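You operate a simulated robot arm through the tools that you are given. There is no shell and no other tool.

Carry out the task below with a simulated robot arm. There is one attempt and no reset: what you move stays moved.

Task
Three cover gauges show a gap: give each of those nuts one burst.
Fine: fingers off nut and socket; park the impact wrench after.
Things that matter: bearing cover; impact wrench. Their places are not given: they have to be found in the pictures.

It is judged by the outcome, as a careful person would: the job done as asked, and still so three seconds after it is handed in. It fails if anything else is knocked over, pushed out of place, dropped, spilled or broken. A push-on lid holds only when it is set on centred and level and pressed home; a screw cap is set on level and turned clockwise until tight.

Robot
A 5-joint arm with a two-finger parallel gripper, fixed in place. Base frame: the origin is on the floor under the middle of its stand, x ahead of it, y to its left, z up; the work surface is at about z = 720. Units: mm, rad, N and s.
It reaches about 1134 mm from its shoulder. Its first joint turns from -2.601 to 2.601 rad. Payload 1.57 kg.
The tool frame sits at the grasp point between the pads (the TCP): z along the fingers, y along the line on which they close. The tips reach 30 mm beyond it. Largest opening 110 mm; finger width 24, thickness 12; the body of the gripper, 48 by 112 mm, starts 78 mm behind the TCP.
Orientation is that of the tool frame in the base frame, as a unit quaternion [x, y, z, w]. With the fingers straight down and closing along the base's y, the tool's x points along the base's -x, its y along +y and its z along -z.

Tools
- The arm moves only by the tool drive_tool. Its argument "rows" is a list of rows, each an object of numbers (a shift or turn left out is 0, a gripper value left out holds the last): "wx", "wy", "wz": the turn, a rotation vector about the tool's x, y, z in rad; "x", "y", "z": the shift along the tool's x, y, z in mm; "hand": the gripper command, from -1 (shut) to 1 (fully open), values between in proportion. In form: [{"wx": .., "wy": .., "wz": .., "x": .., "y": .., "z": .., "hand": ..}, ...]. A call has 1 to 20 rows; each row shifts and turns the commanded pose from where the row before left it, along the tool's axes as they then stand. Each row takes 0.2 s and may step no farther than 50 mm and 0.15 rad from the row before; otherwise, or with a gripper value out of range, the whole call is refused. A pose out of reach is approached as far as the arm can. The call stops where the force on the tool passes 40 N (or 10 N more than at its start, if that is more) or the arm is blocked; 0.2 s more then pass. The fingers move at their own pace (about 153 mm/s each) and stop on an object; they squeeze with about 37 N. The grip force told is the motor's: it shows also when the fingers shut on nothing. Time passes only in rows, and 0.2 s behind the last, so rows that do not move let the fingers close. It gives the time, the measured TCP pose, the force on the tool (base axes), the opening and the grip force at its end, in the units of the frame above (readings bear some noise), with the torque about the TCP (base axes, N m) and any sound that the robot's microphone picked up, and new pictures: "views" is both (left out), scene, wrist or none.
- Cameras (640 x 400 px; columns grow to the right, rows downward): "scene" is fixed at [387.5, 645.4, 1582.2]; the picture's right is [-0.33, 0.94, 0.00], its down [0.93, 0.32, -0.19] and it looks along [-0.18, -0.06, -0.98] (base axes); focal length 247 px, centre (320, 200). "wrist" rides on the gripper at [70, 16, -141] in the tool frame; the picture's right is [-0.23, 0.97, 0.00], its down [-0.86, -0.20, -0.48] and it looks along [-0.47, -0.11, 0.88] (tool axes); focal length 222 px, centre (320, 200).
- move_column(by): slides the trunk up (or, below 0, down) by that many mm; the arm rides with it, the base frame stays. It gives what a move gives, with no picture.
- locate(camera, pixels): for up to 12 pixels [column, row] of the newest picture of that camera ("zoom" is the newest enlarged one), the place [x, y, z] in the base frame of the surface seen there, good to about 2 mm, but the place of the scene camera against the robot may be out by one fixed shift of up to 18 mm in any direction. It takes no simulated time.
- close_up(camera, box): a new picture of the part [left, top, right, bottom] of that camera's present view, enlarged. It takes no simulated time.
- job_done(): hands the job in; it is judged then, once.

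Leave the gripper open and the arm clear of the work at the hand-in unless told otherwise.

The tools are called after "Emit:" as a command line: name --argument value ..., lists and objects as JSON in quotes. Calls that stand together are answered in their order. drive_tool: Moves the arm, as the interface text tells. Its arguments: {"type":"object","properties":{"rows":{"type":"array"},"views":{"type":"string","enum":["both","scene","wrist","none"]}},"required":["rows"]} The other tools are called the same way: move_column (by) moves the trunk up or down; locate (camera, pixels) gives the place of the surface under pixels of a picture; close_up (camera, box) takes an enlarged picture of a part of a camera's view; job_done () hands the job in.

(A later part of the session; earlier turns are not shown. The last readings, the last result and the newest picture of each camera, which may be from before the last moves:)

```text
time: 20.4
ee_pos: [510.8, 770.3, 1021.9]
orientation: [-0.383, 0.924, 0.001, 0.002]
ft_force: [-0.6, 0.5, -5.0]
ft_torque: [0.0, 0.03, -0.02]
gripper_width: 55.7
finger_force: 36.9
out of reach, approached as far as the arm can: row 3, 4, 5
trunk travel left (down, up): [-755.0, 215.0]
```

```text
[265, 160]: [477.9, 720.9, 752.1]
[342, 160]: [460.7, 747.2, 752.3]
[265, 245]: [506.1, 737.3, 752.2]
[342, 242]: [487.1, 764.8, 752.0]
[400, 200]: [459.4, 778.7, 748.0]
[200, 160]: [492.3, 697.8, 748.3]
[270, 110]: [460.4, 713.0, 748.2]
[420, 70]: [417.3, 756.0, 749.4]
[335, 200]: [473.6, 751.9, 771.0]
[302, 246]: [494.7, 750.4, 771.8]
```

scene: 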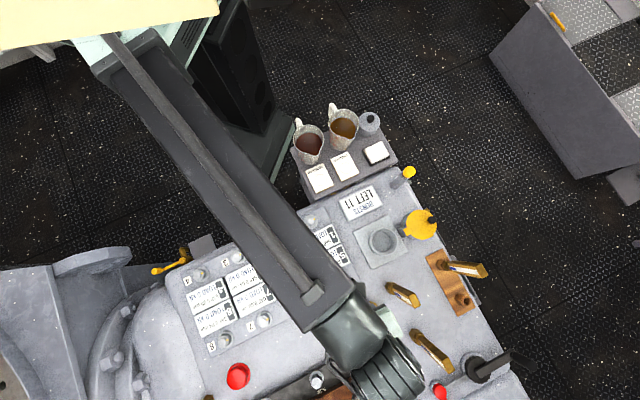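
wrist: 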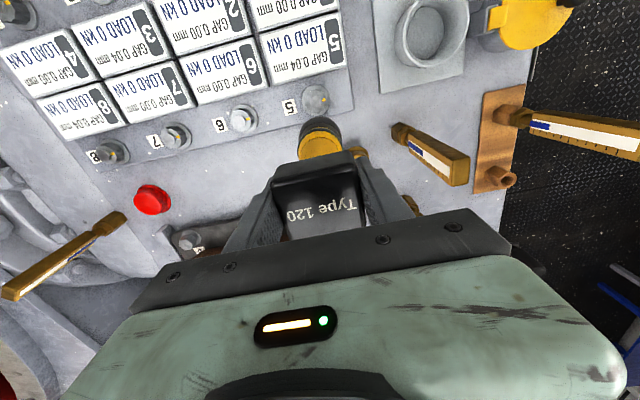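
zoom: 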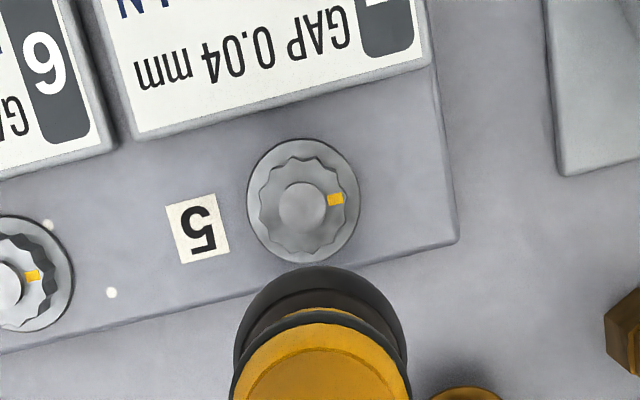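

Nut 5's centre is at (483.1, 742.2), with flange top z 752, nut top 771, and stud top 777.5. The yellow mark lies along the cover's axis, matching the wrench's orientation. I'll move over it now.

Emit:
drive_tool --rows '[{"x": 20}, {"x": 19.5, "y": -0.3}, {}, {}]'

```text
time: 21.4
ee_pos: [482.8, 739.8, 1022.1]
orientation: [-0.382, 0.924, 0.0, -0.001]
ft_force: [0.1, 0.9, -4.8]
ft_torque: [0.0, 0.0, 0.0]
gripper_width: 55.8
finger_force: 36.9
trunk travel left (down, up): [-755.0, 215.0]
```

scene: 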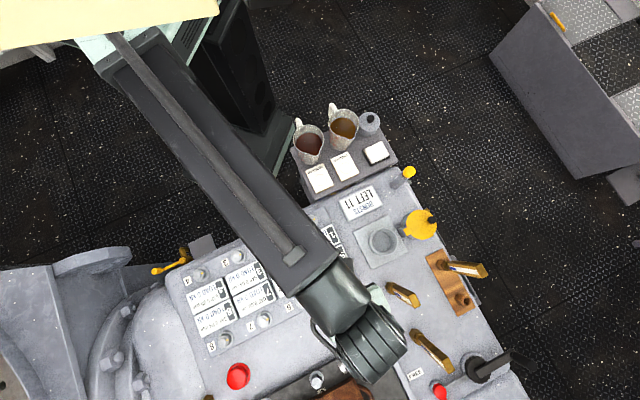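
wrist: 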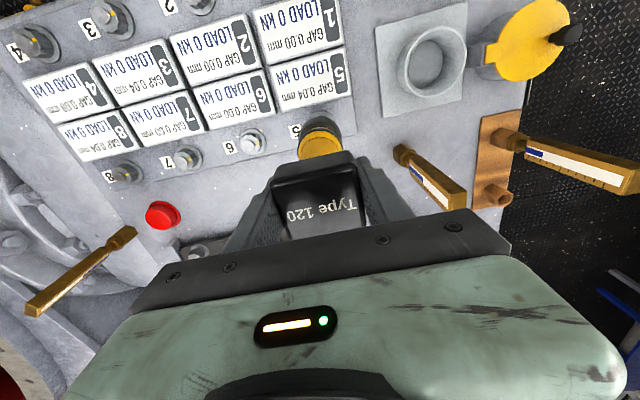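

The reading says (482.8, 739.8) against the target (483.1, 742.2). Readings are noisy, so I'll take two more before correcting.

Emit:
drive_tool --rows '[{}]' --views "none"

Emit:
drive_tool --rows '[{}]' --views "none"

Emit:
drive_tool --rows '[{}]' --views "none"

```text
time: 21.8
ee_pos: [481.2, 741.8, 1021.8]
orientation: [-0.383, 0.924, 0.0, 0.0]
ft_force: [0.2, -0.4, -4.3]
ft_torque: [-0.02, -0.01, -0.04]
gripper_width: 55.9
finger_force: 37.1
trunk travel left (down, up): [-755.0, 215.0]
```

```text
time: 22.2
ee_pos: [481.5, 740.9, 1021.5]
orientation: [-0.383, 0.924, 0.0, -0.001]
ft_force: [0.1, 0.4, -4.4]
ft_torque: [0.02, 0.0, 0.0]
gripper_width: 55.8
finger_force: 37.0
trunk travel left (down, up): [-755.0, 215.0]
```

```text
time: 22.6
ee_pos: [481.3, 741.5, 1021.4]
orientation: [-0.383, 0.924, 0.0, 0.0]
ft_force: [0.0, 0.5, -4.6]
ft_torque: [-0.04, 0.01, -0.05]
gripper_width: 55.9
finger_force: 36.8
trunk travel left (down, up): [-755.0, 215.0]
```

The average is (481.7, 741.0), so I'll shift by (+1.4, +1.2) mm. Then I'll check the socket's rim against the nut in the same picture.

Emit:
drive_tool --rows '[{"x": -1.8, "y": -0.1}, {}]' --views "wrist"

Emit:
close_up --camera "wrist" --box '[280, 100, 360, 170]'

```text
time: 23.2
ee_pos: [482.1, 741.8, 1020.8]
orientation: [-0.382, 0.924, 0.0, 0.0]
ft_force: [0.2, -0.5, -5.3]
ft_torque: [-0.02, 0.02, -0.04]
gripper_width: 55.9
finger_force: 37.2
trunk travel left (down, up): [-755.0, 215.0]
```

wrist: 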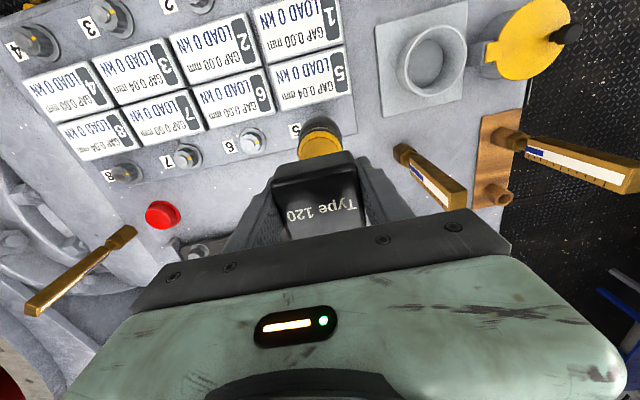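

```text
5.71 times, centred on (320, 135) of wrist
```

zoom: 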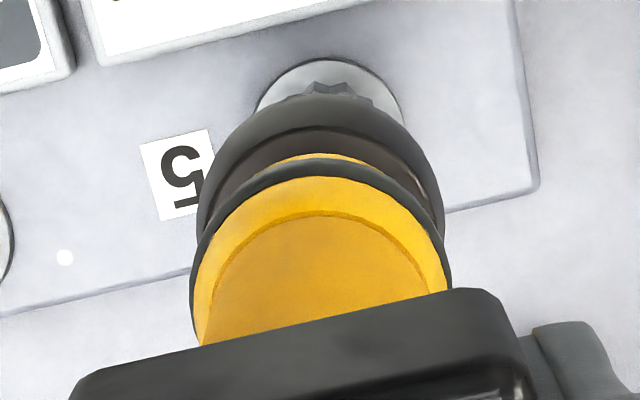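

I'll locate points on the socket's lower rim and on the nut's flange here.

Emit:
locate --camera "zoom" --pixels '[[315, 100], [280, 108], [350, 103], [250, 125], [385, 120], [220, 160], [415, 160], [203, 200], [438, 200], [330, 66], [272, 85], [390, 90]]'

```text
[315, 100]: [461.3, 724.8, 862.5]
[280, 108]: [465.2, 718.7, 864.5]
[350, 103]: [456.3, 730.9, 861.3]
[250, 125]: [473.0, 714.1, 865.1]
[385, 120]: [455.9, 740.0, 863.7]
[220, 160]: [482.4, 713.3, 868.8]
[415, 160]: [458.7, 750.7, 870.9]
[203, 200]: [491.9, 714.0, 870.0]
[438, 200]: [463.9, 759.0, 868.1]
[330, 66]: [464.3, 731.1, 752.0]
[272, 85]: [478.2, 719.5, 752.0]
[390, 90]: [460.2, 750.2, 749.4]
```

The socket rim's centre fits to about (483.3, 740.3), and the nut is at (483.1, 742.2). I'll nudge about 1 mm in +y, then lower in steps to just above the stud.

Emit:
drive_tool --rows '[{"x": -0.7, "y": 0.7}, {}]' --views "none"

Emit:
move_column --by -70

Emit:
drive_tool --rows '[{}]' --views "wrist"

Emit:
close_up --camera "wrist" --box '[280, 90, 360, 160]'

```text
time: 23.8
ee_pos: [482.0, 744.2, 1021.6]
orientation: [-0.382, 0.924, 0.0, 0.0]
ft_force: [0.4, -0.1, -5.2]
ft_torque: [0.02, 0.0, 0.03]
gripper_width: 55.9
finger_force: 37.2
trunk travel left (down, up): [-755.0, 215.0]
```

```text
time: 24.9
ee_pos: [483.2, 743.2, 952.1]
orientation: [-0.382, 0.924, 0.001, 0.0]
ft_force: [0.4, -0.5, -4.7]
ft_torque: [-0.02, 0.0, 0.01]
gripper_width: 55.6
finger_force: 36.9
trunk travel left (down, up): [-685.0, 285.0]
```

```text
time: 25.3
ee_pos: [483.7, 742.3, 953.1]
orientation: [-0.383, 0.924, 0.0, 0.0]
ft_force: [0.4, -0.5, -5.0]
ft_torque: [-0.01, 0.01, -0.03]
gripper_width: 55.9
finger_force: 37.5
trunk travel left (down, up): [-685.0, 285.0]
```

wrist: 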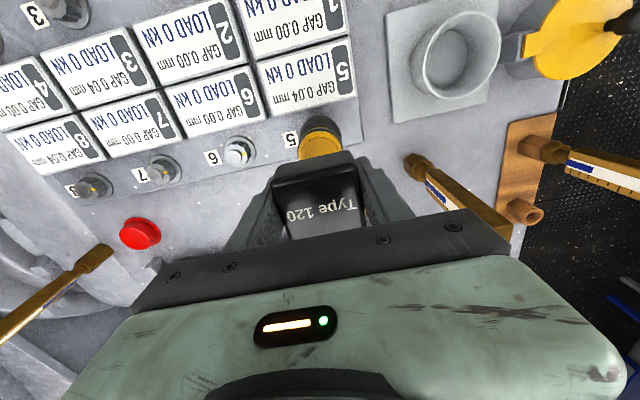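

```text
5.71 times, centred on (320, 125) of wrist
```

zoom: 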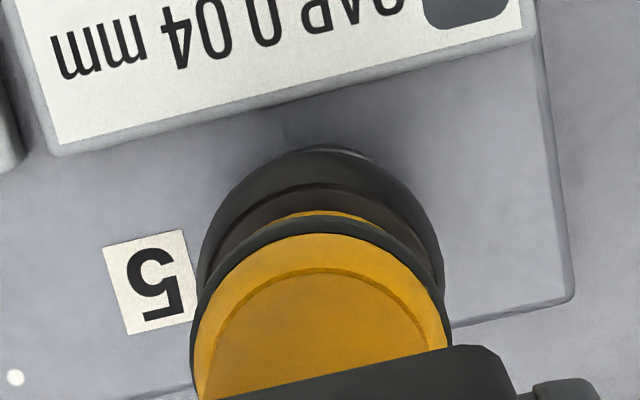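

Only a thin sliver of the flange shows above the socket at zoom (345,150), slightly right of the middle. I'll zoom in closer to judge the centring.

Emit:
close_up --camera "wrist" --box '[300, 105, 345, 140]'

Emit:
locate --camera "zoom" --pixels '[[320, 200], [100, 250], [320, 130], [420, 140], [250, 150], [160, 200], [500, 200], [550, 260]]'

```text
11.43 times, centred on (322, 122) of wrist
```

zoom: 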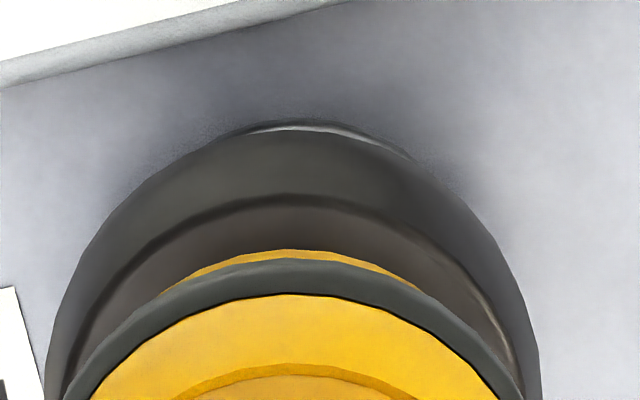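

```text
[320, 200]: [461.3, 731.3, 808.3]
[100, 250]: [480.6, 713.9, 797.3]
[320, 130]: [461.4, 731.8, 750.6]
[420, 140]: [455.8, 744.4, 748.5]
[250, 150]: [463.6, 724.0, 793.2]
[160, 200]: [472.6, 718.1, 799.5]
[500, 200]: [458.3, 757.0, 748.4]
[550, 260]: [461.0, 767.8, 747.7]
```

The sliver is centred about 1 mm to the right, so I'll nudge 0.8 mm along tool y. Then I'll lower step by step, watching the force.

Emit:
drive_tool --rows '[{"x": -0.3, "y": 0.8}, {}]' --views "none"

Emit:
move_column --by -15

Emit:
move_column --by -5

```text
time: 25.9
ee_pos: [482.1, 744.2, 952.2]
orientation: [-0.382, 0.924, 0.0, 0.0]
ft_force: [-0.1, 0.3, -4.1]
ft_torque: [0.0, -0.03, 0.03]
gripper_width: 55.5
finger_force: 37.5
trunk travel left (down, up): [-685.0, 285.0]
```

```text
time: 26.5
ee_pos: [483.7, 743.8, 936.7]
orientation: [-0.383, 0.924, 0.0, -0.001]
ft_force: [0.0, 0.7, -4.7]
ft_torque: [0.01, 0.03, -0.01]
gripper_width: 56.0
finger_force: 37.2
trunk travel left (down, up): [-670.0, 300.0]
```

```text
time: 27.0
ee_pos: [482.3, 743.9, 931.4]
orientation: [-0.382, 0.924, 0.0, 0.0]
ft_force: [1.0, -0.3, -5.5]
ft_torque: [0.04, -0.03, -0.02]
gripper_width: 56.0
finger_force: 37.1
trunk travel left (down, up): [-665.0, 305.0]
```

Still no contact at z 931, where the socket rim is about level with the stud top. I'll keep lowering in small steps.

Emit:
move_column --by -4

Emit:
move_column --by -3

```text
time: 27.6
ee_pos: [483.2, 745.2, 927.2]
orientation: [-0.383, 0.924, 0.0, 0.0]
ft_force: [-0.3, -0.4, -5.3]
ft_torque: [-0.04, 0.01, -0.01]
gripper_width: 55.7
finger_force: 37.2
trunk travel left (down, up): [-661.0, 309.0]
```

```text
time: 28.1
ee_pos: [483.3, 743.8, 924.9]
orientation: [-0.383, 0.924, 0.001, -0.001]
ft_force: [-0.4, -1.3, -5.3]
ft_torque: [-0.03, 0.03, -0.02]
gripper_width: 55.8
finger_force: 37.2
trunk travel left (down, up): [-658.0, 312.0]
```

The rim is now below the nut top with no resistance, so the socket is sliding over the nut. I'll continue lowering.

Emit:
move_column --by -3

Emit:
move_column --by -3

```text
time: 28.6
ee_pos: [481.9, 744.7, 923.2]
orientation: [-0.383, 0.924, 0.001, -0.001]
ft_force: [1.5, 1.2, 3.7]
ft_torque: [0.25, -0.15, 0.0]
gripper_width: 56.0
finger_force: 37.5
trunk travel left (down, up): [-655.0, 315.0]
```

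```text
time: 29.1
ee_pos: [482.0, 742.7, 919.7]
orientation: [-0.383, 0.924, -0.001, 0.0]
ft_force: [2.6, 3.3, 6.1]
ft_torque: [0.43, -0.24, 0.09]
gripper_width: 55.7
finger_force: 37.1
trunk travel left (down, up): [-652.0, 318.0]
```

Light contact: about 11 N up, with a side push of (+2.6, +3.3) N, so the nut sits slightly further outward. I'll check for sound or a picture first, back off 6 mm, shift 1.3 mm outward, and try again.

Emit:
move_column --by 6

Emit:
drive_tool --rows '[{"x": -1.3}, {}]' --views "wrist"

Emit:
close_up --camera "wrist" --box '[240, 40, 400, 180]'

```text
time: 29.7
ee_pos: [482.2, 743.1, 924.7]
orientation: [-0.383, 0.924, -0.001, -0.001]
ft_force: [0.0, -0.1, -5.2]
ft_torque: [0.02, 0.0, 0.1]
gripper_width: 56.2
finger_force: 37.8
trunk travel left (down, up): [-658.0, 312.0]
```

```text
time: 30.3
ee_pos: [483.6, 745.9, 924.0]
orientation: [-0.382, 0.924, 0.0, -0.001]
ft_force: [-5.6, -5.0, -5.6]
ft_torque: [-0.69, 0.61, 0.02]
gripper_width: 55.8
finger_force: 37.1
trunk travel left (down, up): [-658.0, 312.0]
```

wrist: 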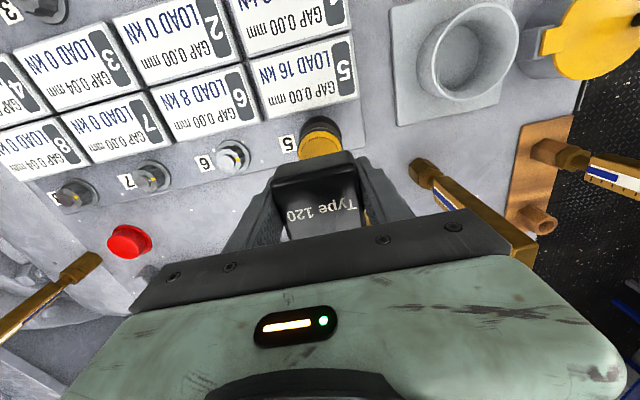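

```text
2.86 times, centred on (320, 110) of wrist
```

zoom: 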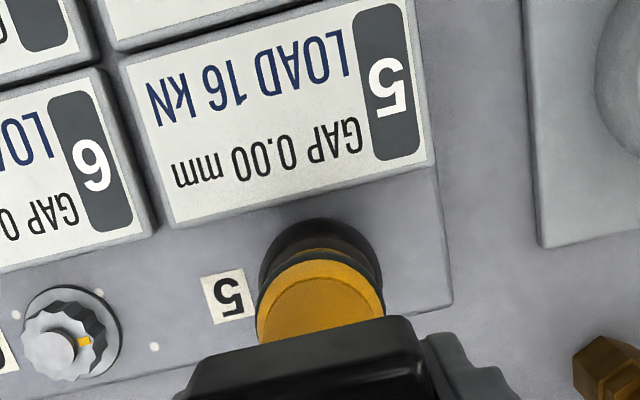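

Gauge 5 now reads GAP 0.00 mm and LOAD 16 kN, so the light press fired the burst. I must not press again. I'll undo the 1.3 mm shift to relieve the side force and lift straight off.

Emit:
drive_tool --rows '[{"x": 1.3}, {}]' --views "none"

Emit:
move_column --by 30

Emit:
move_column --by 40

Emit:
drive_tool --rows '[{}]' --views "both"

```text
time: 30.9
ee_pos: [482.1, 744.8, 925.1]
orientation: [-0.383, 0.924, 0.0, 0.0]
ft_force: [0.3, 1.0, -4.4]
ft_torque: [-0.01, -0.01, -0.02]
gripper_width: 56.0
finger_force: 37.0
trunk travel left (down, up): [-658.0, 312.0]
```

```text
time: 31.6
ee_pos: [481.9, 743.7, 955.2]
orientation: [-0.383, 0.924, 0.0, 0.001]
ft_force: [0.2, 0.0, -4.5]
ft_torque: [-0.01, -0.01, -0.03]
gripper_width: 55.9
finger_force: 36.4
trunk travel left (down, up): [-688.0, 282.0]
```

```text
time: 32.5
ee_pos: [482.6, 742.8, 994.5]
orientation: [-0.382, 0.924, 0.001, 0.0]
ft_force: [0.2, 0.1, -4.9]
ft_torque: [-0.04, -0.01, -0.04]
gripper_width: 55.6
finger_force: 36.6
trunk travel left (down, up): [-728.0, 242.0]
```

```text
time: 32.9
ee_pos: [481.3, 743.4, 995.9]
orientation: [-0.382, 0.924, -0.001, 0.0]
ft_force: [-0.2, 0.2, -4.4]
ft_torque: [0.04, 0.0, -0.01]
gripper_width: 56.0
finger_force: 37.5
trunk travel left (down, up): [-728.0, 242.0]
```

scene: 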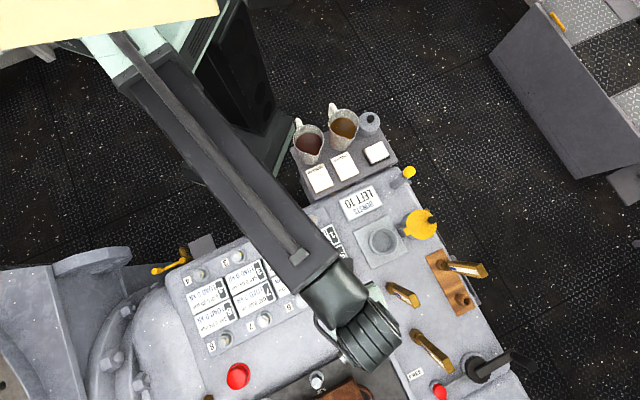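
wrist: 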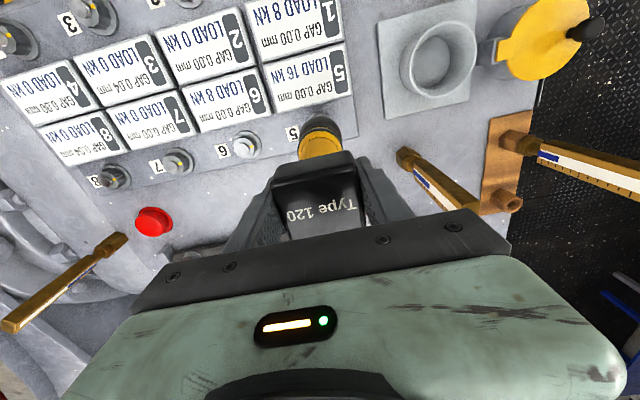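

I'll read the counter and all gauges after this first burst.

Emit:
close_up --camera "scene" --box '[330, 180, 400, 225]'

Emit:
close_up --camera "wrist" --box '[0, 0, 360, 200]'

```text
8.89 times, centred on (365, 202) of scene
```

zoom: 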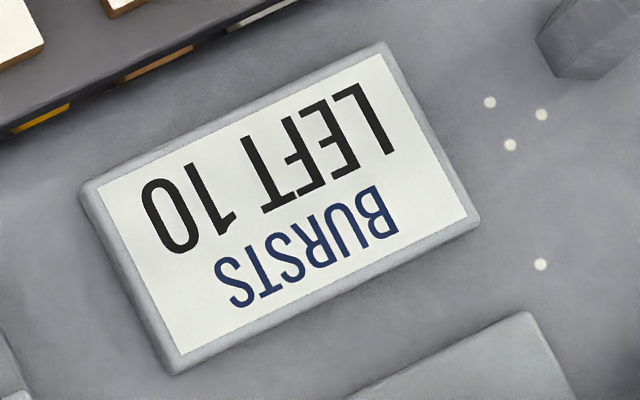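

```text
1.78 times, centred on (180, 100) of wrist
```

zoom: 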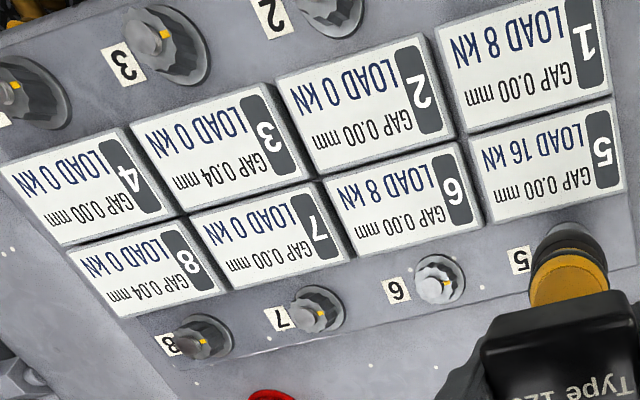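

The counter reads 10, so exactly one burst was used; gauge 5 is closed. Nuts 3 and 8 are next. A brass post shows at lower left of the wrist picture, (115,240) to (20,320). I'll locate it and other items near nut 8 before travelling.

Emit:
locate --camera "wrist" --pixels '[[117, 240], [60, 285], [15, 322], [150, 220], [116, 172], [178, 157], [245, 144], [90, 15], [10, 38], [430, 180], [404, 158], [180, 250]]'

Emit:
locate --camera "scene" --pixels '[[225, 340], [200, 275], [237, 256], [210, 398], [238, 375], [110, 360], [135, 385], [205, 395], [316, 380], [264, 320], [170, 268], [195, 245]]'

```text
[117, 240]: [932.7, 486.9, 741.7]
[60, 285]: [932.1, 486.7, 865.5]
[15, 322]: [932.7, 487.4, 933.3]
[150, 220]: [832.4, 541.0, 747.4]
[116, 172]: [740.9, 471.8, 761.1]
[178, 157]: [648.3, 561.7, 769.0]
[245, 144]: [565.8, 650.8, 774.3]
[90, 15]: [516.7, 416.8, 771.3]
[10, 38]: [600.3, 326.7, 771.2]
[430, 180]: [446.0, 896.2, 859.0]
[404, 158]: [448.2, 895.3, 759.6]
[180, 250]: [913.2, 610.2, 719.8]
```

```text
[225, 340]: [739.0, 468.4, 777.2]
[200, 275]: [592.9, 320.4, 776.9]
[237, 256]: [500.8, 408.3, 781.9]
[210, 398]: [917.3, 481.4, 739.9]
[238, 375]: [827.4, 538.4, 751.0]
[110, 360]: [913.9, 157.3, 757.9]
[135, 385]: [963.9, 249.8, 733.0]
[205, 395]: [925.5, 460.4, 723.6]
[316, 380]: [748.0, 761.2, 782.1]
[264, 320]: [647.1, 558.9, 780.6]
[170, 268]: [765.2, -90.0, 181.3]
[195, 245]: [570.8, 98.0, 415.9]
```

The post is at (932,487), well clear of nut 8 near (748,472). I'll travel level (socket rim at z≈838, above everything on the path) to about 40 mm outward of nut 8.

Emit:
drive_tool --rows '[{"x": -4.45, "y": -47.4}, {"x": -4.45, "y": -47.4}, {"x": -4.45, "y": -47.4}, {"x": -4.45, "y": -47.4}, {"x": -4.45, "y": -47.4}, {"x": -4.45, "y": -47.4}, {"x": -4.45, "y": -47.4}, {"x": -4.45, "y": -47.4}, {}, {}]'

```text
time: 35.1
ee_pos: [776.7, 500.1, 994.6]
orientation: [-0.382, 0.924, -0.001, 0.0]
ft_force: [0.7, 0.8, -4.5]
ft_torque: [-0.02, 0.0, 0.01]
gripper_width: 55.8
finger_force: 36.9
trunk travel left (down, up): [-728.0, 242.0]
```

scene: 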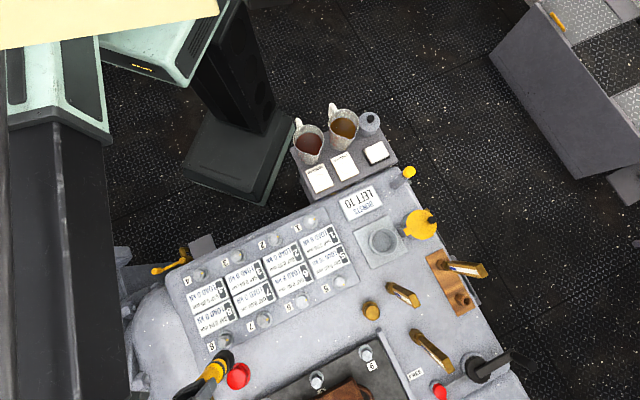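
wrist: 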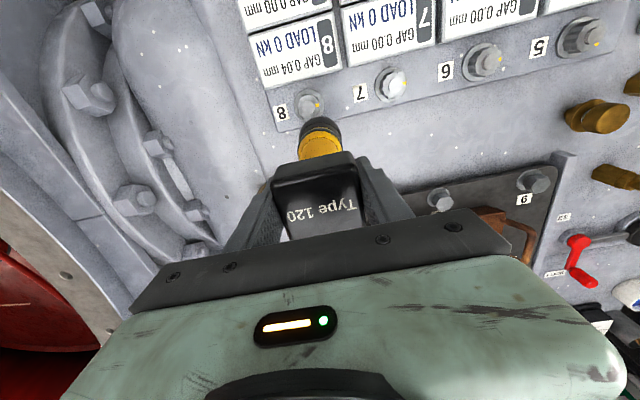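

Nut 8 is in view at (309,104). I'll zoom in and measure its outline.

Emit:
close_up --camera "wrist" --box '[270, 60, 370, 160]'

```text
4.00 times, centred on (320, 110) of wrist
```

zoom: 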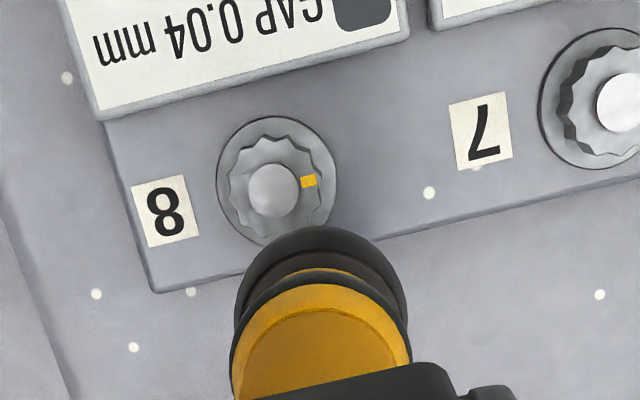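

Emit:
locate --camera "zoom" --pixels '[[273, 190], [252, 190], [295, 190], [273, 168], [273, 212], [259, 176], [287, 176], [259, 205], [287, 204], [230, 170], [222, 180], [333, 180]]'

Emit:
locate --camera "zoom" --pixels '[[276, 120], [240, 140], [318, 140], [230, 215], [250, 236], [328, 160], [325, 205], [219, 195], [320, 240], [290, 245], [255, 270], [390, 265]]'

```text
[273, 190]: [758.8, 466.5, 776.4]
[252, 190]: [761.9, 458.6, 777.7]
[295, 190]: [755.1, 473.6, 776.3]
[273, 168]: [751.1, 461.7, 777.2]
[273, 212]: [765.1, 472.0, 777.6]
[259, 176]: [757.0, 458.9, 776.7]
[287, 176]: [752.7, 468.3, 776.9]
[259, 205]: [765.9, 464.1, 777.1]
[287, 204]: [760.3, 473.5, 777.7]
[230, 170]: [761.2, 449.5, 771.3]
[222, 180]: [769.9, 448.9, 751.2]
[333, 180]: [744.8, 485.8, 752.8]
```

```text
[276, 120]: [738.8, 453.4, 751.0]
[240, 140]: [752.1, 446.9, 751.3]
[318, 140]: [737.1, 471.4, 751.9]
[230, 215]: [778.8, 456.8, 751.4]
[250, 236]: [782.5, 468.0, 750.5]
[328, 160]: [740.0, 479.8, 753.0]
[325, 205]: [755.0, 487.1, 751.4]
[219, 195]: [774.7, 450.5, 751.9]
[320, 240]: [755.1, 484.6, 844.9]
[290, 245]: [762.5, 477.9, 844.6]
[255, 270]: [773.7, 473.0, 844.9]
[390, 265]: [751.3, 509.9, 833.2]
```

Nut 8's centre is (758.7, 466.4), exactly three 130 mm pitches from nut 5. At nut 5 the seated tool reading was (482.4, 743.8), so the matching target here is (758.5, 468.3). I'll move there and average the readings.

Emit:
drive_tool --rows '[{"x": 17.6, "y": -5.4}, {"x": 17.6, "y": -5.5}, {}, {}]' --views "none"

Emit:
drive_tool --rows '[{}]' --views "none"

Emit:
drive_tool --rows '[{}]' --views "none"

Emit:
drive_tool --rows '[{}]' --views "wrist"

```text
time: 36.1
ee_pos: [758.5, 469.2, 994.6]
orientation: [-0.383, 0.924, -0.001, 0.0]
ft_force: [1.2, -0.1, -5.0]
ft_torque: [-0.01, -0.02, 0.01]
gripper_width: 55.8
finger_force: 36.8
trunk travel left (down, up): [-728.0, 242.0]
```

```text
time: 36.5
ee_pos: [758.5, 467.8, 994.6]
orientation: [-0.382, 0.924, 0.0, 0.0]
ft_force: [0.8, 0.1, -4.6]
ft_torque: [-0.01, 0.03, 0.0]
gripper_width: 55.9
finger_force: 36.4
trunk travel left (down, up): [-728.0, 242.0]
```

```text
time: 36.9
ee_pos: [759.8, 468.0, 993.9]
orientation: [-0.383, 0.924, -0.001, 0.001]
ft_force: [0.7, 0.0, -4.4]
ft_torque: [-0.04, 0.0, 0.02]
gripper_width: 56.0
finger_force: 37.5
trunk travel left (down, up): [-728.0, 242.0]
```

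```text
time: 37.3
ee_pos: [757.7, 467.5, 995.0]
orientation: [-0.383, 0.924, 0.001, 0.0]
ft_force: [0.4, -0.1, -4.7]
ft_torque: [0.02, 0.0, 0.0]
gripper_width: 55.8
finger_force: 37.1
trunk travel left (down, up): [-728.0, 242.0]
```

wrist: 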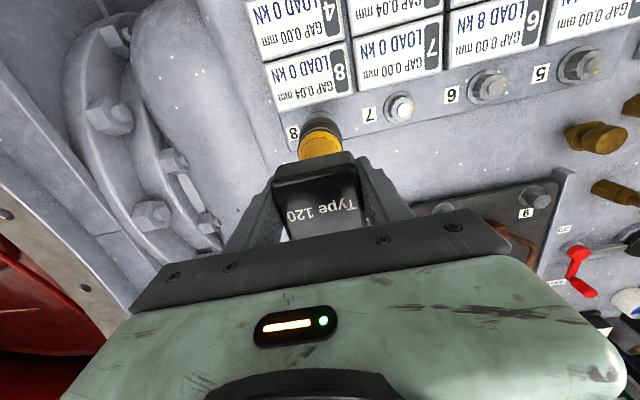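

The average is (758.6, 468.1), on target. I'll lower 42 mm, to the same height as the check at nut 5, and compare the flange sliver.

Emit:
move_column --by -42

Emit:
drive_tool --rows '[{}]' --views "wrist"

Emit:
close_up --camera "wrist" --box '[300, 105, 345, 140]'

```text
time: 38.1
ee_pos: [757.7, 468.0, 952.6]
orientation: [-0.383, 0.924, 0.0, 0.0]
ft_force: [0.4, -0.1, -4.2]
ft_torque: [0.01, -0.01, 0.02]
gripper_width: 55.6
finger_force: 37.5
trunk travel left (down, up): [-686.0, 284.0]
```

```text
time: 38.5
ee_pos: [759.0, 468.0, 953.1]
orientation: [-0.383, 0.924, -0.001, 0.0]
ft_force: [-0.7, 0.1, -4.6]
ft_torque: [0.0, -0.02, 0.01]
gripper_width: 55.8
finger_force: 37.1
trunk travel left (down, up): [-686.0, 284.0]
```

wrist: 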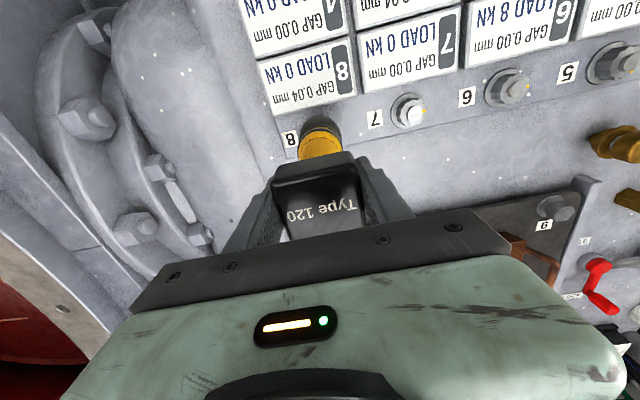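

```text
11.43 times, centred on (322, 122) of wrist
```

zoom: 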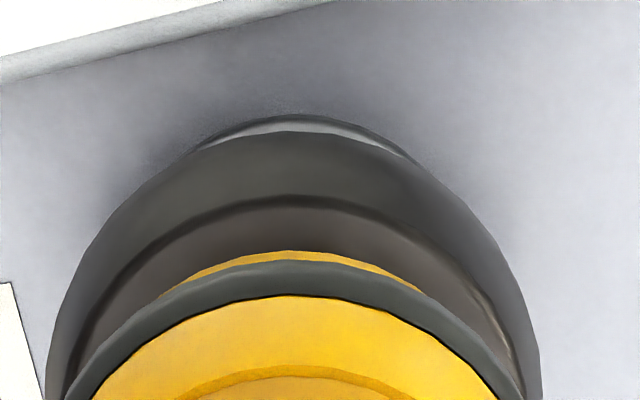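

The sliver is now nearly symmetric (zoom x 190–420), so the socket is well centred on nut 8. I'll lower to just above the contact height found at nut 5 (z 925).

Emit:
move_column --by -22

Emit:
move_column --by -6

```text
time: 39.2
ee_pos: [758.8, 467.1, 930.3]
orientation: [-0.383, 0.924, 0.0, 0.0]
ft_force: [-2.3, -1.1, -6.2]
ft_torque: [-0.11, 0.28, -0.01]
gripper_width: 55.8
finger_force: 37.0
trunk travel left (down, up): [-664.0, 306.0]
```

```text
time: 39.7
ee_pos: [759.7, 468.4, 924.0]
orientation: [-0.382, 0.924, 0.0, 0.0]
ft_force: [-2.6, -1.2, -5.7]
ft_torque: [-0.14, 0.32, -0.02]
gripper_width: 55.7
finger_force: 37.0
trunk travel left (down, up): [-658.0, 312.0]
```

There is slight side contact (-2.6, -1.2 N) while the socket slides down. I'll relieve it with a 0.4 mm shift, then press 3 mm.

Emit:
drive_tool --rows '[{"x": 0.4, "y": 0.15}, {}]' --views "none"

Emit:
move_column --by -3

Emit:
drive_tool --rows '[{}]' --views "both"

```text
time: 40.3
ee_pos: [758.3, 467.8, 924.4]
orientation: [-0.382, 0.924, 0.0, 0.001]
ft_force: [0.3, 0.8, -4.3]
ft_torque: [0.01, 0.01, 0.01]
gripper_width: 55.9
finger_force: 36.8
trunk travel left (down, up): [-658.0, 312.0]
```

```text
time: 40.9
ee_pos: [758.3, 468.0, 922.3]
orientation: [-0.383, 0.924, 0.0, 0.0]
ft_force: [2.7, 1.8, 3.3]
ft_torque: [0.18, -0.29, -0.01]
gripper_width: 55.5
finger_force: 36.9
trunk travel left (down, up): [-655.0, 315.0]
```

```text
time: 41.3
ee_pos: [757.7, 466.4, 923.1]
orientation: [-0.382, 0.924, 0.001, 0.0]
ft_force: [2.8, 1.0, 2.6]
ft_torque: [0.17, -0.41, -0.02]
gripper_width: 55.6
finger_force: 36.9
trunk travel left (down, up): [-655.0, 315.0]
```

scene: 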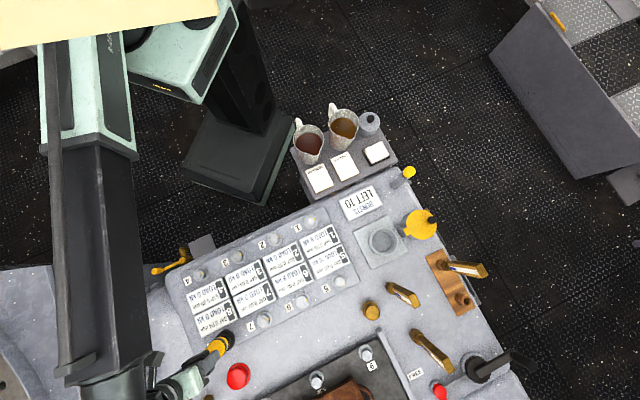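
wrist: 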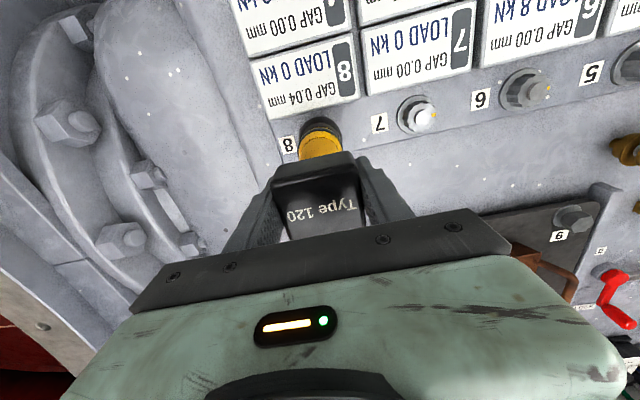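

Not fired yet: gauge 8 still reads 0.04 at about 8 N. At nut 5 the burst came with the next 3 mm of press, so I'll repeat that press and then lift straight back 6 mm.

Emit:
move_column --by -3

Emit:
move_column --by 6

Emit:
drive_tool --rows '[{}]' --views "both"

```text
time: 41.8
ee_pos: [757.9, 467.3, 920.0]
orientation: [-0.382, 0.924, 0.0, 0.0]
ft_force: [3.7, 1.6, 5.1]
ft_torque: [0.29, -0.58, 0.09]
gripper_width: 55.8
finger_force: 36.9
trunk travel left (down, up): [-652.0, 318.0]
```

```text
time: 42.3
ee_pos: [757.5, 467.9, 924.1]
orientation: [-0.382, 0.924, 0.0, -0.001]
ft_force: [-0.7, 0.3, -4.6]
ft_torque: [0.0, 0.01, 0.13]
gripper_width: 55.8
finger_force: 37.6
trunk travel left (down, up): [-658.0, 312.0]
```

```text
time: 42.7
ee_pos: [758.7, 467.3, 923.4]
orientation: [-0.383, 0.924, 0.0, 0.0]
ft_force: [0.3, -0.3, -4.9]
ft_torque: [-0.04, 0.0, -0.02]
gripper_width: 56.0
finger_force: 36.7
trunk travel left (down, up): [-658.0, 312.0]
```

scene: 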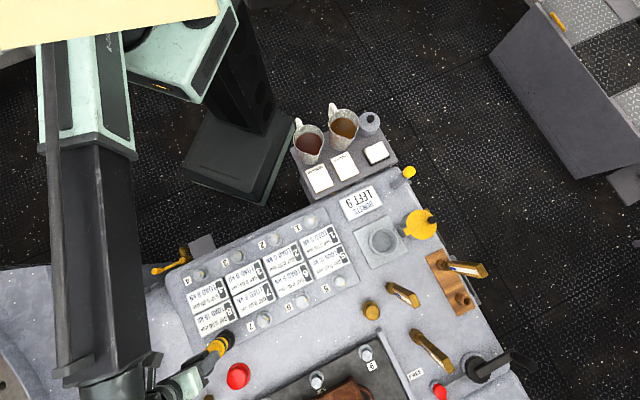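
wrist: 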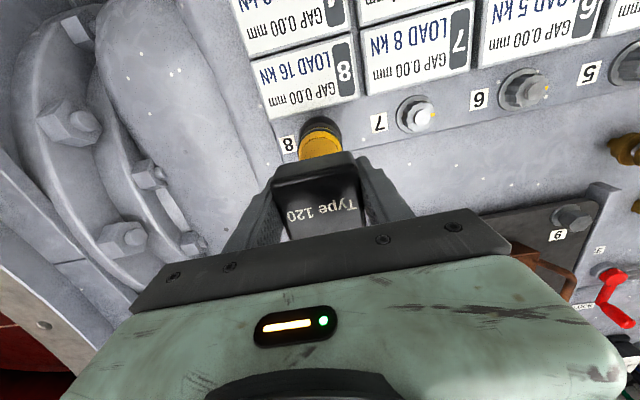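

Nut 8 fired: gauge 8 reads GAP 0.00, LOAD 16 kN, and the counter shows 9. I'll lift off and reread the gauges.

Emit:
move_column --by 30

Emit:
move_column --by 40

Emit:
drive_tool --rows '[{}]' --views "both"

Emit:
close_up --camera "scene" --box '[180, 180, 390, 345]'

```text
time: 43.5
ee_pos: [758.4, 468.7, 954.3]
orientation: [-0.382, 0.924, 0.0, -0.001]
ft_force: [-0.1, -0.3, -4.9]
ft_torque: [-0.01, 0.02, 0.0]
gripper_width: 55.7
finger_force: 37.1
trunk travel left (down, up): [-688.0, 282.0]
```

```text
time: 44.3
ee_pos: [757.7, 467.8, 995.1]
orientation: [-0.382, 0.924, 0.0, 0.0]
ft_force: [0.8, 0.7, -4.6]
ft_torque: [0.0, -0.03, 0.02]
gripper_width: 55.6
finger_force: 37.1
trunk travel left (down, up): [-728.0, 242.0]
```

```text
time: 44.7
ee_pos: [758.3, 468.4, 995.6]
orientation: [-0.382, 0.924, 0.0, 0.0]
ft_force: [-0.5, -0.8, -4.2]
ft_torque: [0.02, 0.01, -0.01]
gripper_width: 55.5
finger_force: 37.0
trunk travel left (down, up): [-728.0, 242.0]
```

scene: 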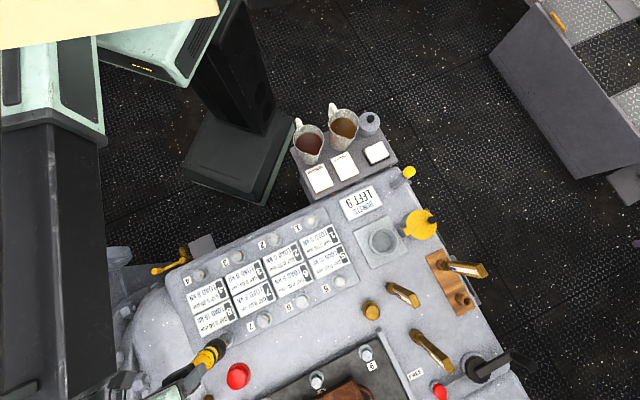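
wrist: 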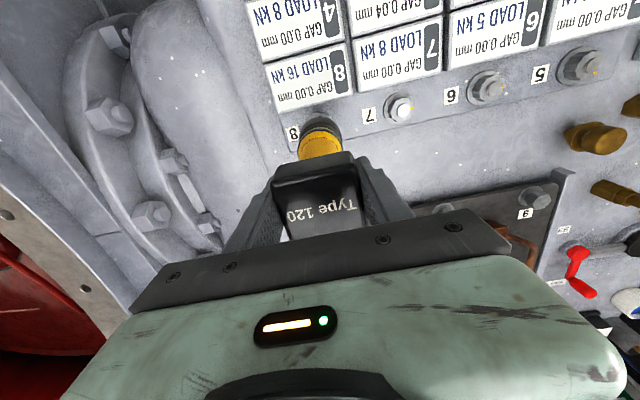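

```text
2.42 times, centred on (285, 262) of scene
```

zoom: 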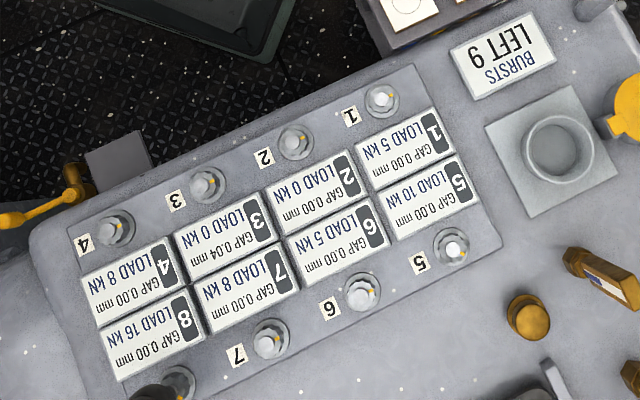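

The counter reads 9, and only gauge 3 still shows 0.04 mm. I'll travel level to about 60 mm outward of nut 3, near (515,409), so the camera sees it.

Emit:
drive_tool --rows '[{"x": 30.8, "y": 26}, {"x": 30.8, "y": 26}, {"x": 30.8, "y": 26}, {"x": 30.8, "y": 26}, {"x": 30.8, "y": 26}, {}, {}]'

Emit:
close_up --camera "wrist" --box '[270, 50, 370, 150]'

```text
time: 46.3
ee_pos: [558.8, 449.6, 995.4]
orientation: [-0.383, 0.924, 0.0, 0.0]
ft_force: [-0.3, 0.6, -4.9]
ft_torque: [-0.02, 0.0, -0.01]
gripper_width: 55.7
finger_force: 36.7
trunk travel left (down, up): [-728.0, 242.0]
```

scene: 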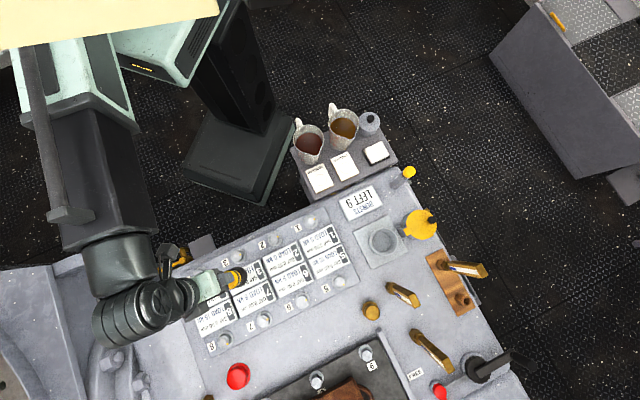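
wrist: 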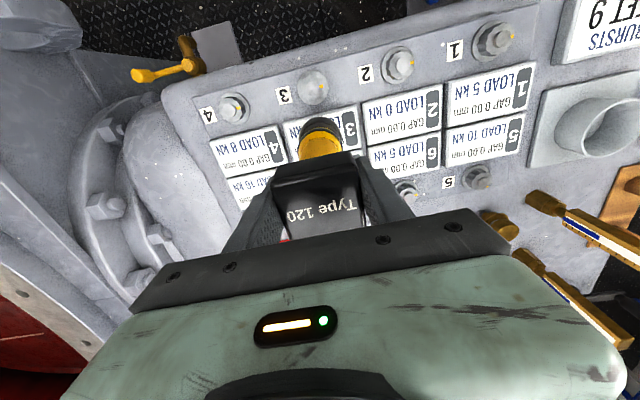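

```text
4.00 times, centred on (320, 100) of wrist
```

zoom: 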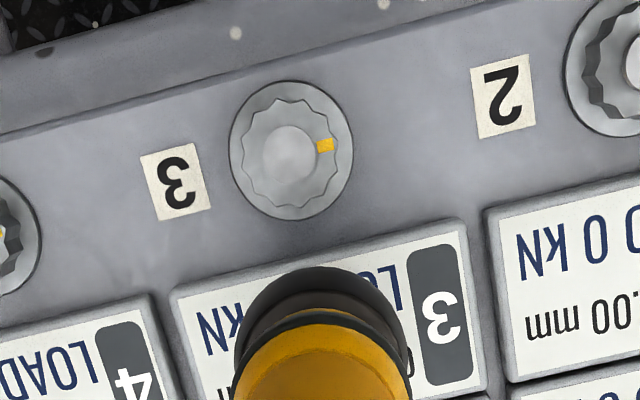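

Nut 3 is clear in view at zoom (290,154). I'll measure its outline.

Emit:
locate --camera "zoom" --pixels '[[290, 154], [266, 154], [314, 154], [290, 130], [290, 178], [273, 137], [307, 171], [307, 137], [273, 171]]'

Emit:
locate --camera "zoom" --pixels '[[235, 150], [350, 150], [290, 85], [292, 216], [250, 105], [335, 105], [250, 198], [336, 195], [325, 146], [340, 240], [290, 250]]'

```text
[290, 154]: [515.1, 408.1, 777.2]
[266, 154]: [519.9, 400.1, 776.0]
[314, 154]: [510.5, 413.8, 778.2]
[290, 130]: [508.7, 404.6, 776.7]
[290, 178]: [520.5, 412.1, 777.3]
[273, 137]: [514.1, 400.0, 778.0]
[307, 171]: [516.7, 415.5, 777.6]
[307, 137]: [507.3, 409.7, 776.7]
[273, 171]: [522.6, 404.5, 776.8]
```

```text
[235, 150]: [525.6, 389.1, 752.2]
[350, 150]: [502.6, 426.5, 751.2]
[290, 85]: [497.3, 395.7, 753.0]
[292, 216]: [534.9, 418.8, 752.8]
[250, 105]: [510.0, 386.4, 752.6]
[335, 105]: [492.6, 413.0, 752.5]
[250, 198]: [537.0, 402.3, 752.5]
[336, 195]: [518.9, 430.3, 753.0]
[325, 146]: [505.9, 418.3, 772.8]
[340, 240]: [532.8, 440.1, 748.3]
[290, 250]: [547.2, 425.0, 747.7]
```

Nut 3's centre is (515.0, 407.7). Using the same offset as at nuts 5 and 8, the tool target is (514.4, 409.4). I'll move there and average readings.

Emit:
drive_tool --rows '[{"x": 29.9, "y": 0.4}, {"x": 29.9, "y": 0.4}, {}, {}]' --views "none"

Emit:
drive_tool --rows '[{}]' --views "none"

Emit:
drive_tool --rows '[{}]' --views "none"

Emit:
drive_tool --rows '[{}]' --views "none"

```text
time: 47.3
ee_pos: [515.0, 409.3, 995.4]
orientation: [-0.383, 0.924, 0.0, 0.0]
ft_force: [0.7, -0.3, -4.9]
ft_torque: [-0.02, 0.04, 0.01]
gripper_width: 55.6
finger_force: 37.3
trunk travel left (down, up): [-728.0, 242.0]
```

```text
time: 47.7
ee_pos: [515.0, 408.4, 994.8]
orientation: [-0.383, 0.924, -0.001, 0.0]
ft_force: [-0.4, -0.2, -4.0]
ft_torque: [0.01, 0.03, 0.02]
gripper_width: 55.7
finger_force: 37.1
trunk travel left (down, up): [-728.0, 242.0]
```

```text
time: 48.1
ee_pos: [515.3, 410.1, 995.1]
orientation: [-0.382, 0.924, 0.0, 0.0]
ft_force: [0.0, -0.2, -4.8]
ft_torque: [0.03, -0.04, 0.02]
gripper_width: 56.2
finger_force: 37.2
trunk travel left (down, up): [-728.0, 242.0]
```

```text
time: 48.5
ee_pos: [514.3, 409.5, 995.6]
orientation: [-0.382, 0.924, -0.001, 0.0]
ft_force: [-1.1, 0.2, -3.8]
ft_torque: [0.0, 0.01, 0.0]
gripper_width: 55.8
finger_force: 37.2
trunk travel left (down, up): [-728.0, 242.0]
```

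The average is (514.9, 409.3), on target within half a millimetre. I'll lower 42 mm and check the flange sliver again.

Emit:
move_column --by -42

Emit:
drive_tool --rows '[{}]' --views "wrist"

Emit:
close_up --camera "wrist" --box '[300, 105, 345, 140]'

```text
time: 49.4
ee_pos: [515.0, 408.3, 952.9]
orientation: [-0.382, 0.924, 0.0, 0.0]
ft_force: [0.5, 0.0, -4.6]
ft_torque: [0.0, -0.02, -0.03]
gripper_width: 55.7
finger_force: 36.8
trunk travel left (down, up): [-686.0, 284.0]
```

```text
time: 49.8
ee_pos: [515.3, 410.0, 953.0]
orientation: [-0.383, 0.924, 0.0, -0.001]
ft_force: [-0.2, 0.6, -4.6]
ft_torque: [0.02, 0.0, 0.01]
gripper_width: 55.8
finger_force: 36.8
trunk travel left (down, up): [-686.0, 284.0]
```

wrist: 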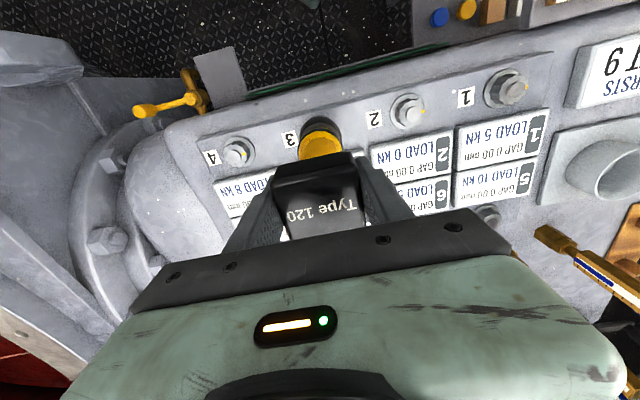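

```text
11.43 times, centred on (322, 122) of wrist
```

zoom: 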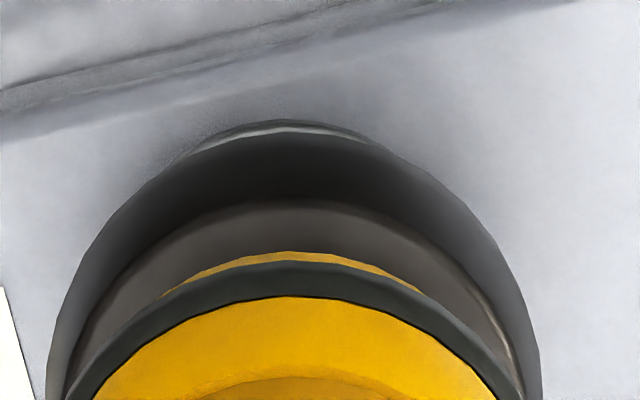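

The sliver is centred at zoom x≈283 against 303 at nut 8, about 0.5 mm off. I'll nudge 0.5 mm along -tool y and lower to just above contact.

Emit:
drive_tool --rows '[{"y": -0.5}, {}]' --views "none"

Emit:
move_column --by -20

Emit:
move_column --by -8

```text
time: 50.4
ee_pos: [515.6, 407.8, 953.5]
orientation: [-0.383, 0.924, 0.0, 0.001]
ft_force: [-0.3, -0.1, -5.2]
ft_torque: [-0.01, 0.02, 0.01]
gripper_width: 55.7
finger_force: 37.1
trunk travel left (down, up): [-686.0, 284.0]
```

```text
time: 51.0
ee_pos: [514.3, 409.0, 932.4]
orientation: [-0.383, 0.924, -0.001, 0.0]
ft_force: [1.1, 0.0, -4.9]
ft_torque: [0.02, 0.0, -0.02]
gripper_width: 55.5
finger_force: 36.8
trunk travel left (down, up): [-666.0, 304.0]
```

```text
time: 51.6
ee_pos: [514.1, 409.6, 924.6]
orientation: [-0.383, 0.924, -0.001, 0.001]
ft_force: [0.4, -0.6, -5.1]
ft_torque: [0.01, 0.02, -0.03]
gripper_width: 55.6
finger_force: 37.0
trunk travel left (down, up): [-658.0, 312.0]
```

The socket slid on freely at the same trunk height as before. I'll repeat the same press, 3 mm then 3 mm more, and back off 6 mm at once.

Emit:
move_column --by -3

Emit:
move_column --by -3

Emit:
move_column --by 6

Emit:
drive_tool --rows '[{}]' --views "both"

```text
time: 52.1
ee_pos: [515.4, 408.2, 922.0]
orientation: [-0.383, 0.924, 0.0, 0.001]
ft_force: [1.9, 1.1, 2.7]
ft_torque: [0.12, -0.09, -0.03]
gripper_width: 55.7
finger_force: 37.0
trunk travel left (down, up): [-655.0, 315.0]
```

```text
time: 52.6
ee_pos: [513.5, 409.2, 919.7]
orientation: [-0.383, 0.924, -0.001, 0.0]
ft_force: [1.7, 1.4, 5.6]
ft_torque: [0.23, -0.3, 0.08]
gripper_width: 56.0
finger_force: 37.1
trunk travel left (down, up): [-652.0, 318.0]
```

```text
time: 53.2
ee_pos: [514.7, 408.9, 924.9]
orientation: [-0.383, 0.924, 0.0, -0.001]
ft_force: [0.0, 0.7, -4.7]
ft_torque: [0.02, 0.02, 0.08]
gripper_width: 55.8
finger_force: 37.4
trunk travel left (down, up): [-658.0, 312.0]
```

```text
time: 53.6
ee_pos: [513.8, 408.9, 924.9]
orientation: [-0.382, 0.924, -0.001, 0.0]
ft_force: [0.6, -0.2, -4.4]
ft_torque: [0.0, 0.03, -0.02]
gripper_width: 55.7
finger_force: 37.5
trunk travel left (down, up): [-658.0, 312.0]
```

scene: 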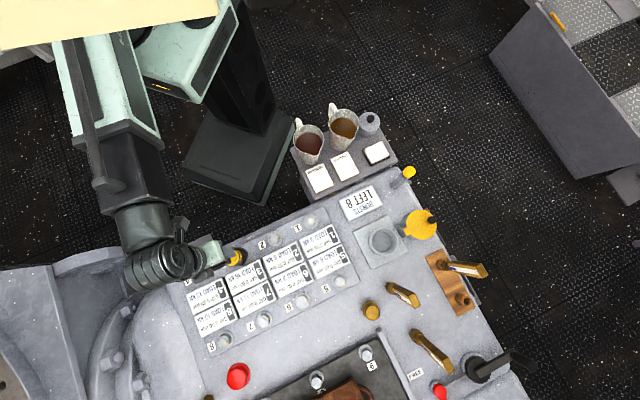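
wrist: 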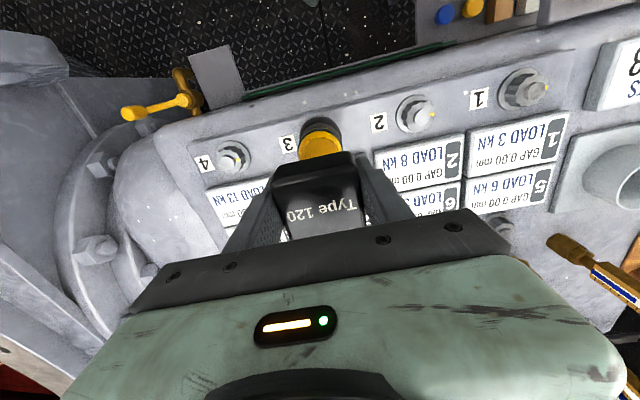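

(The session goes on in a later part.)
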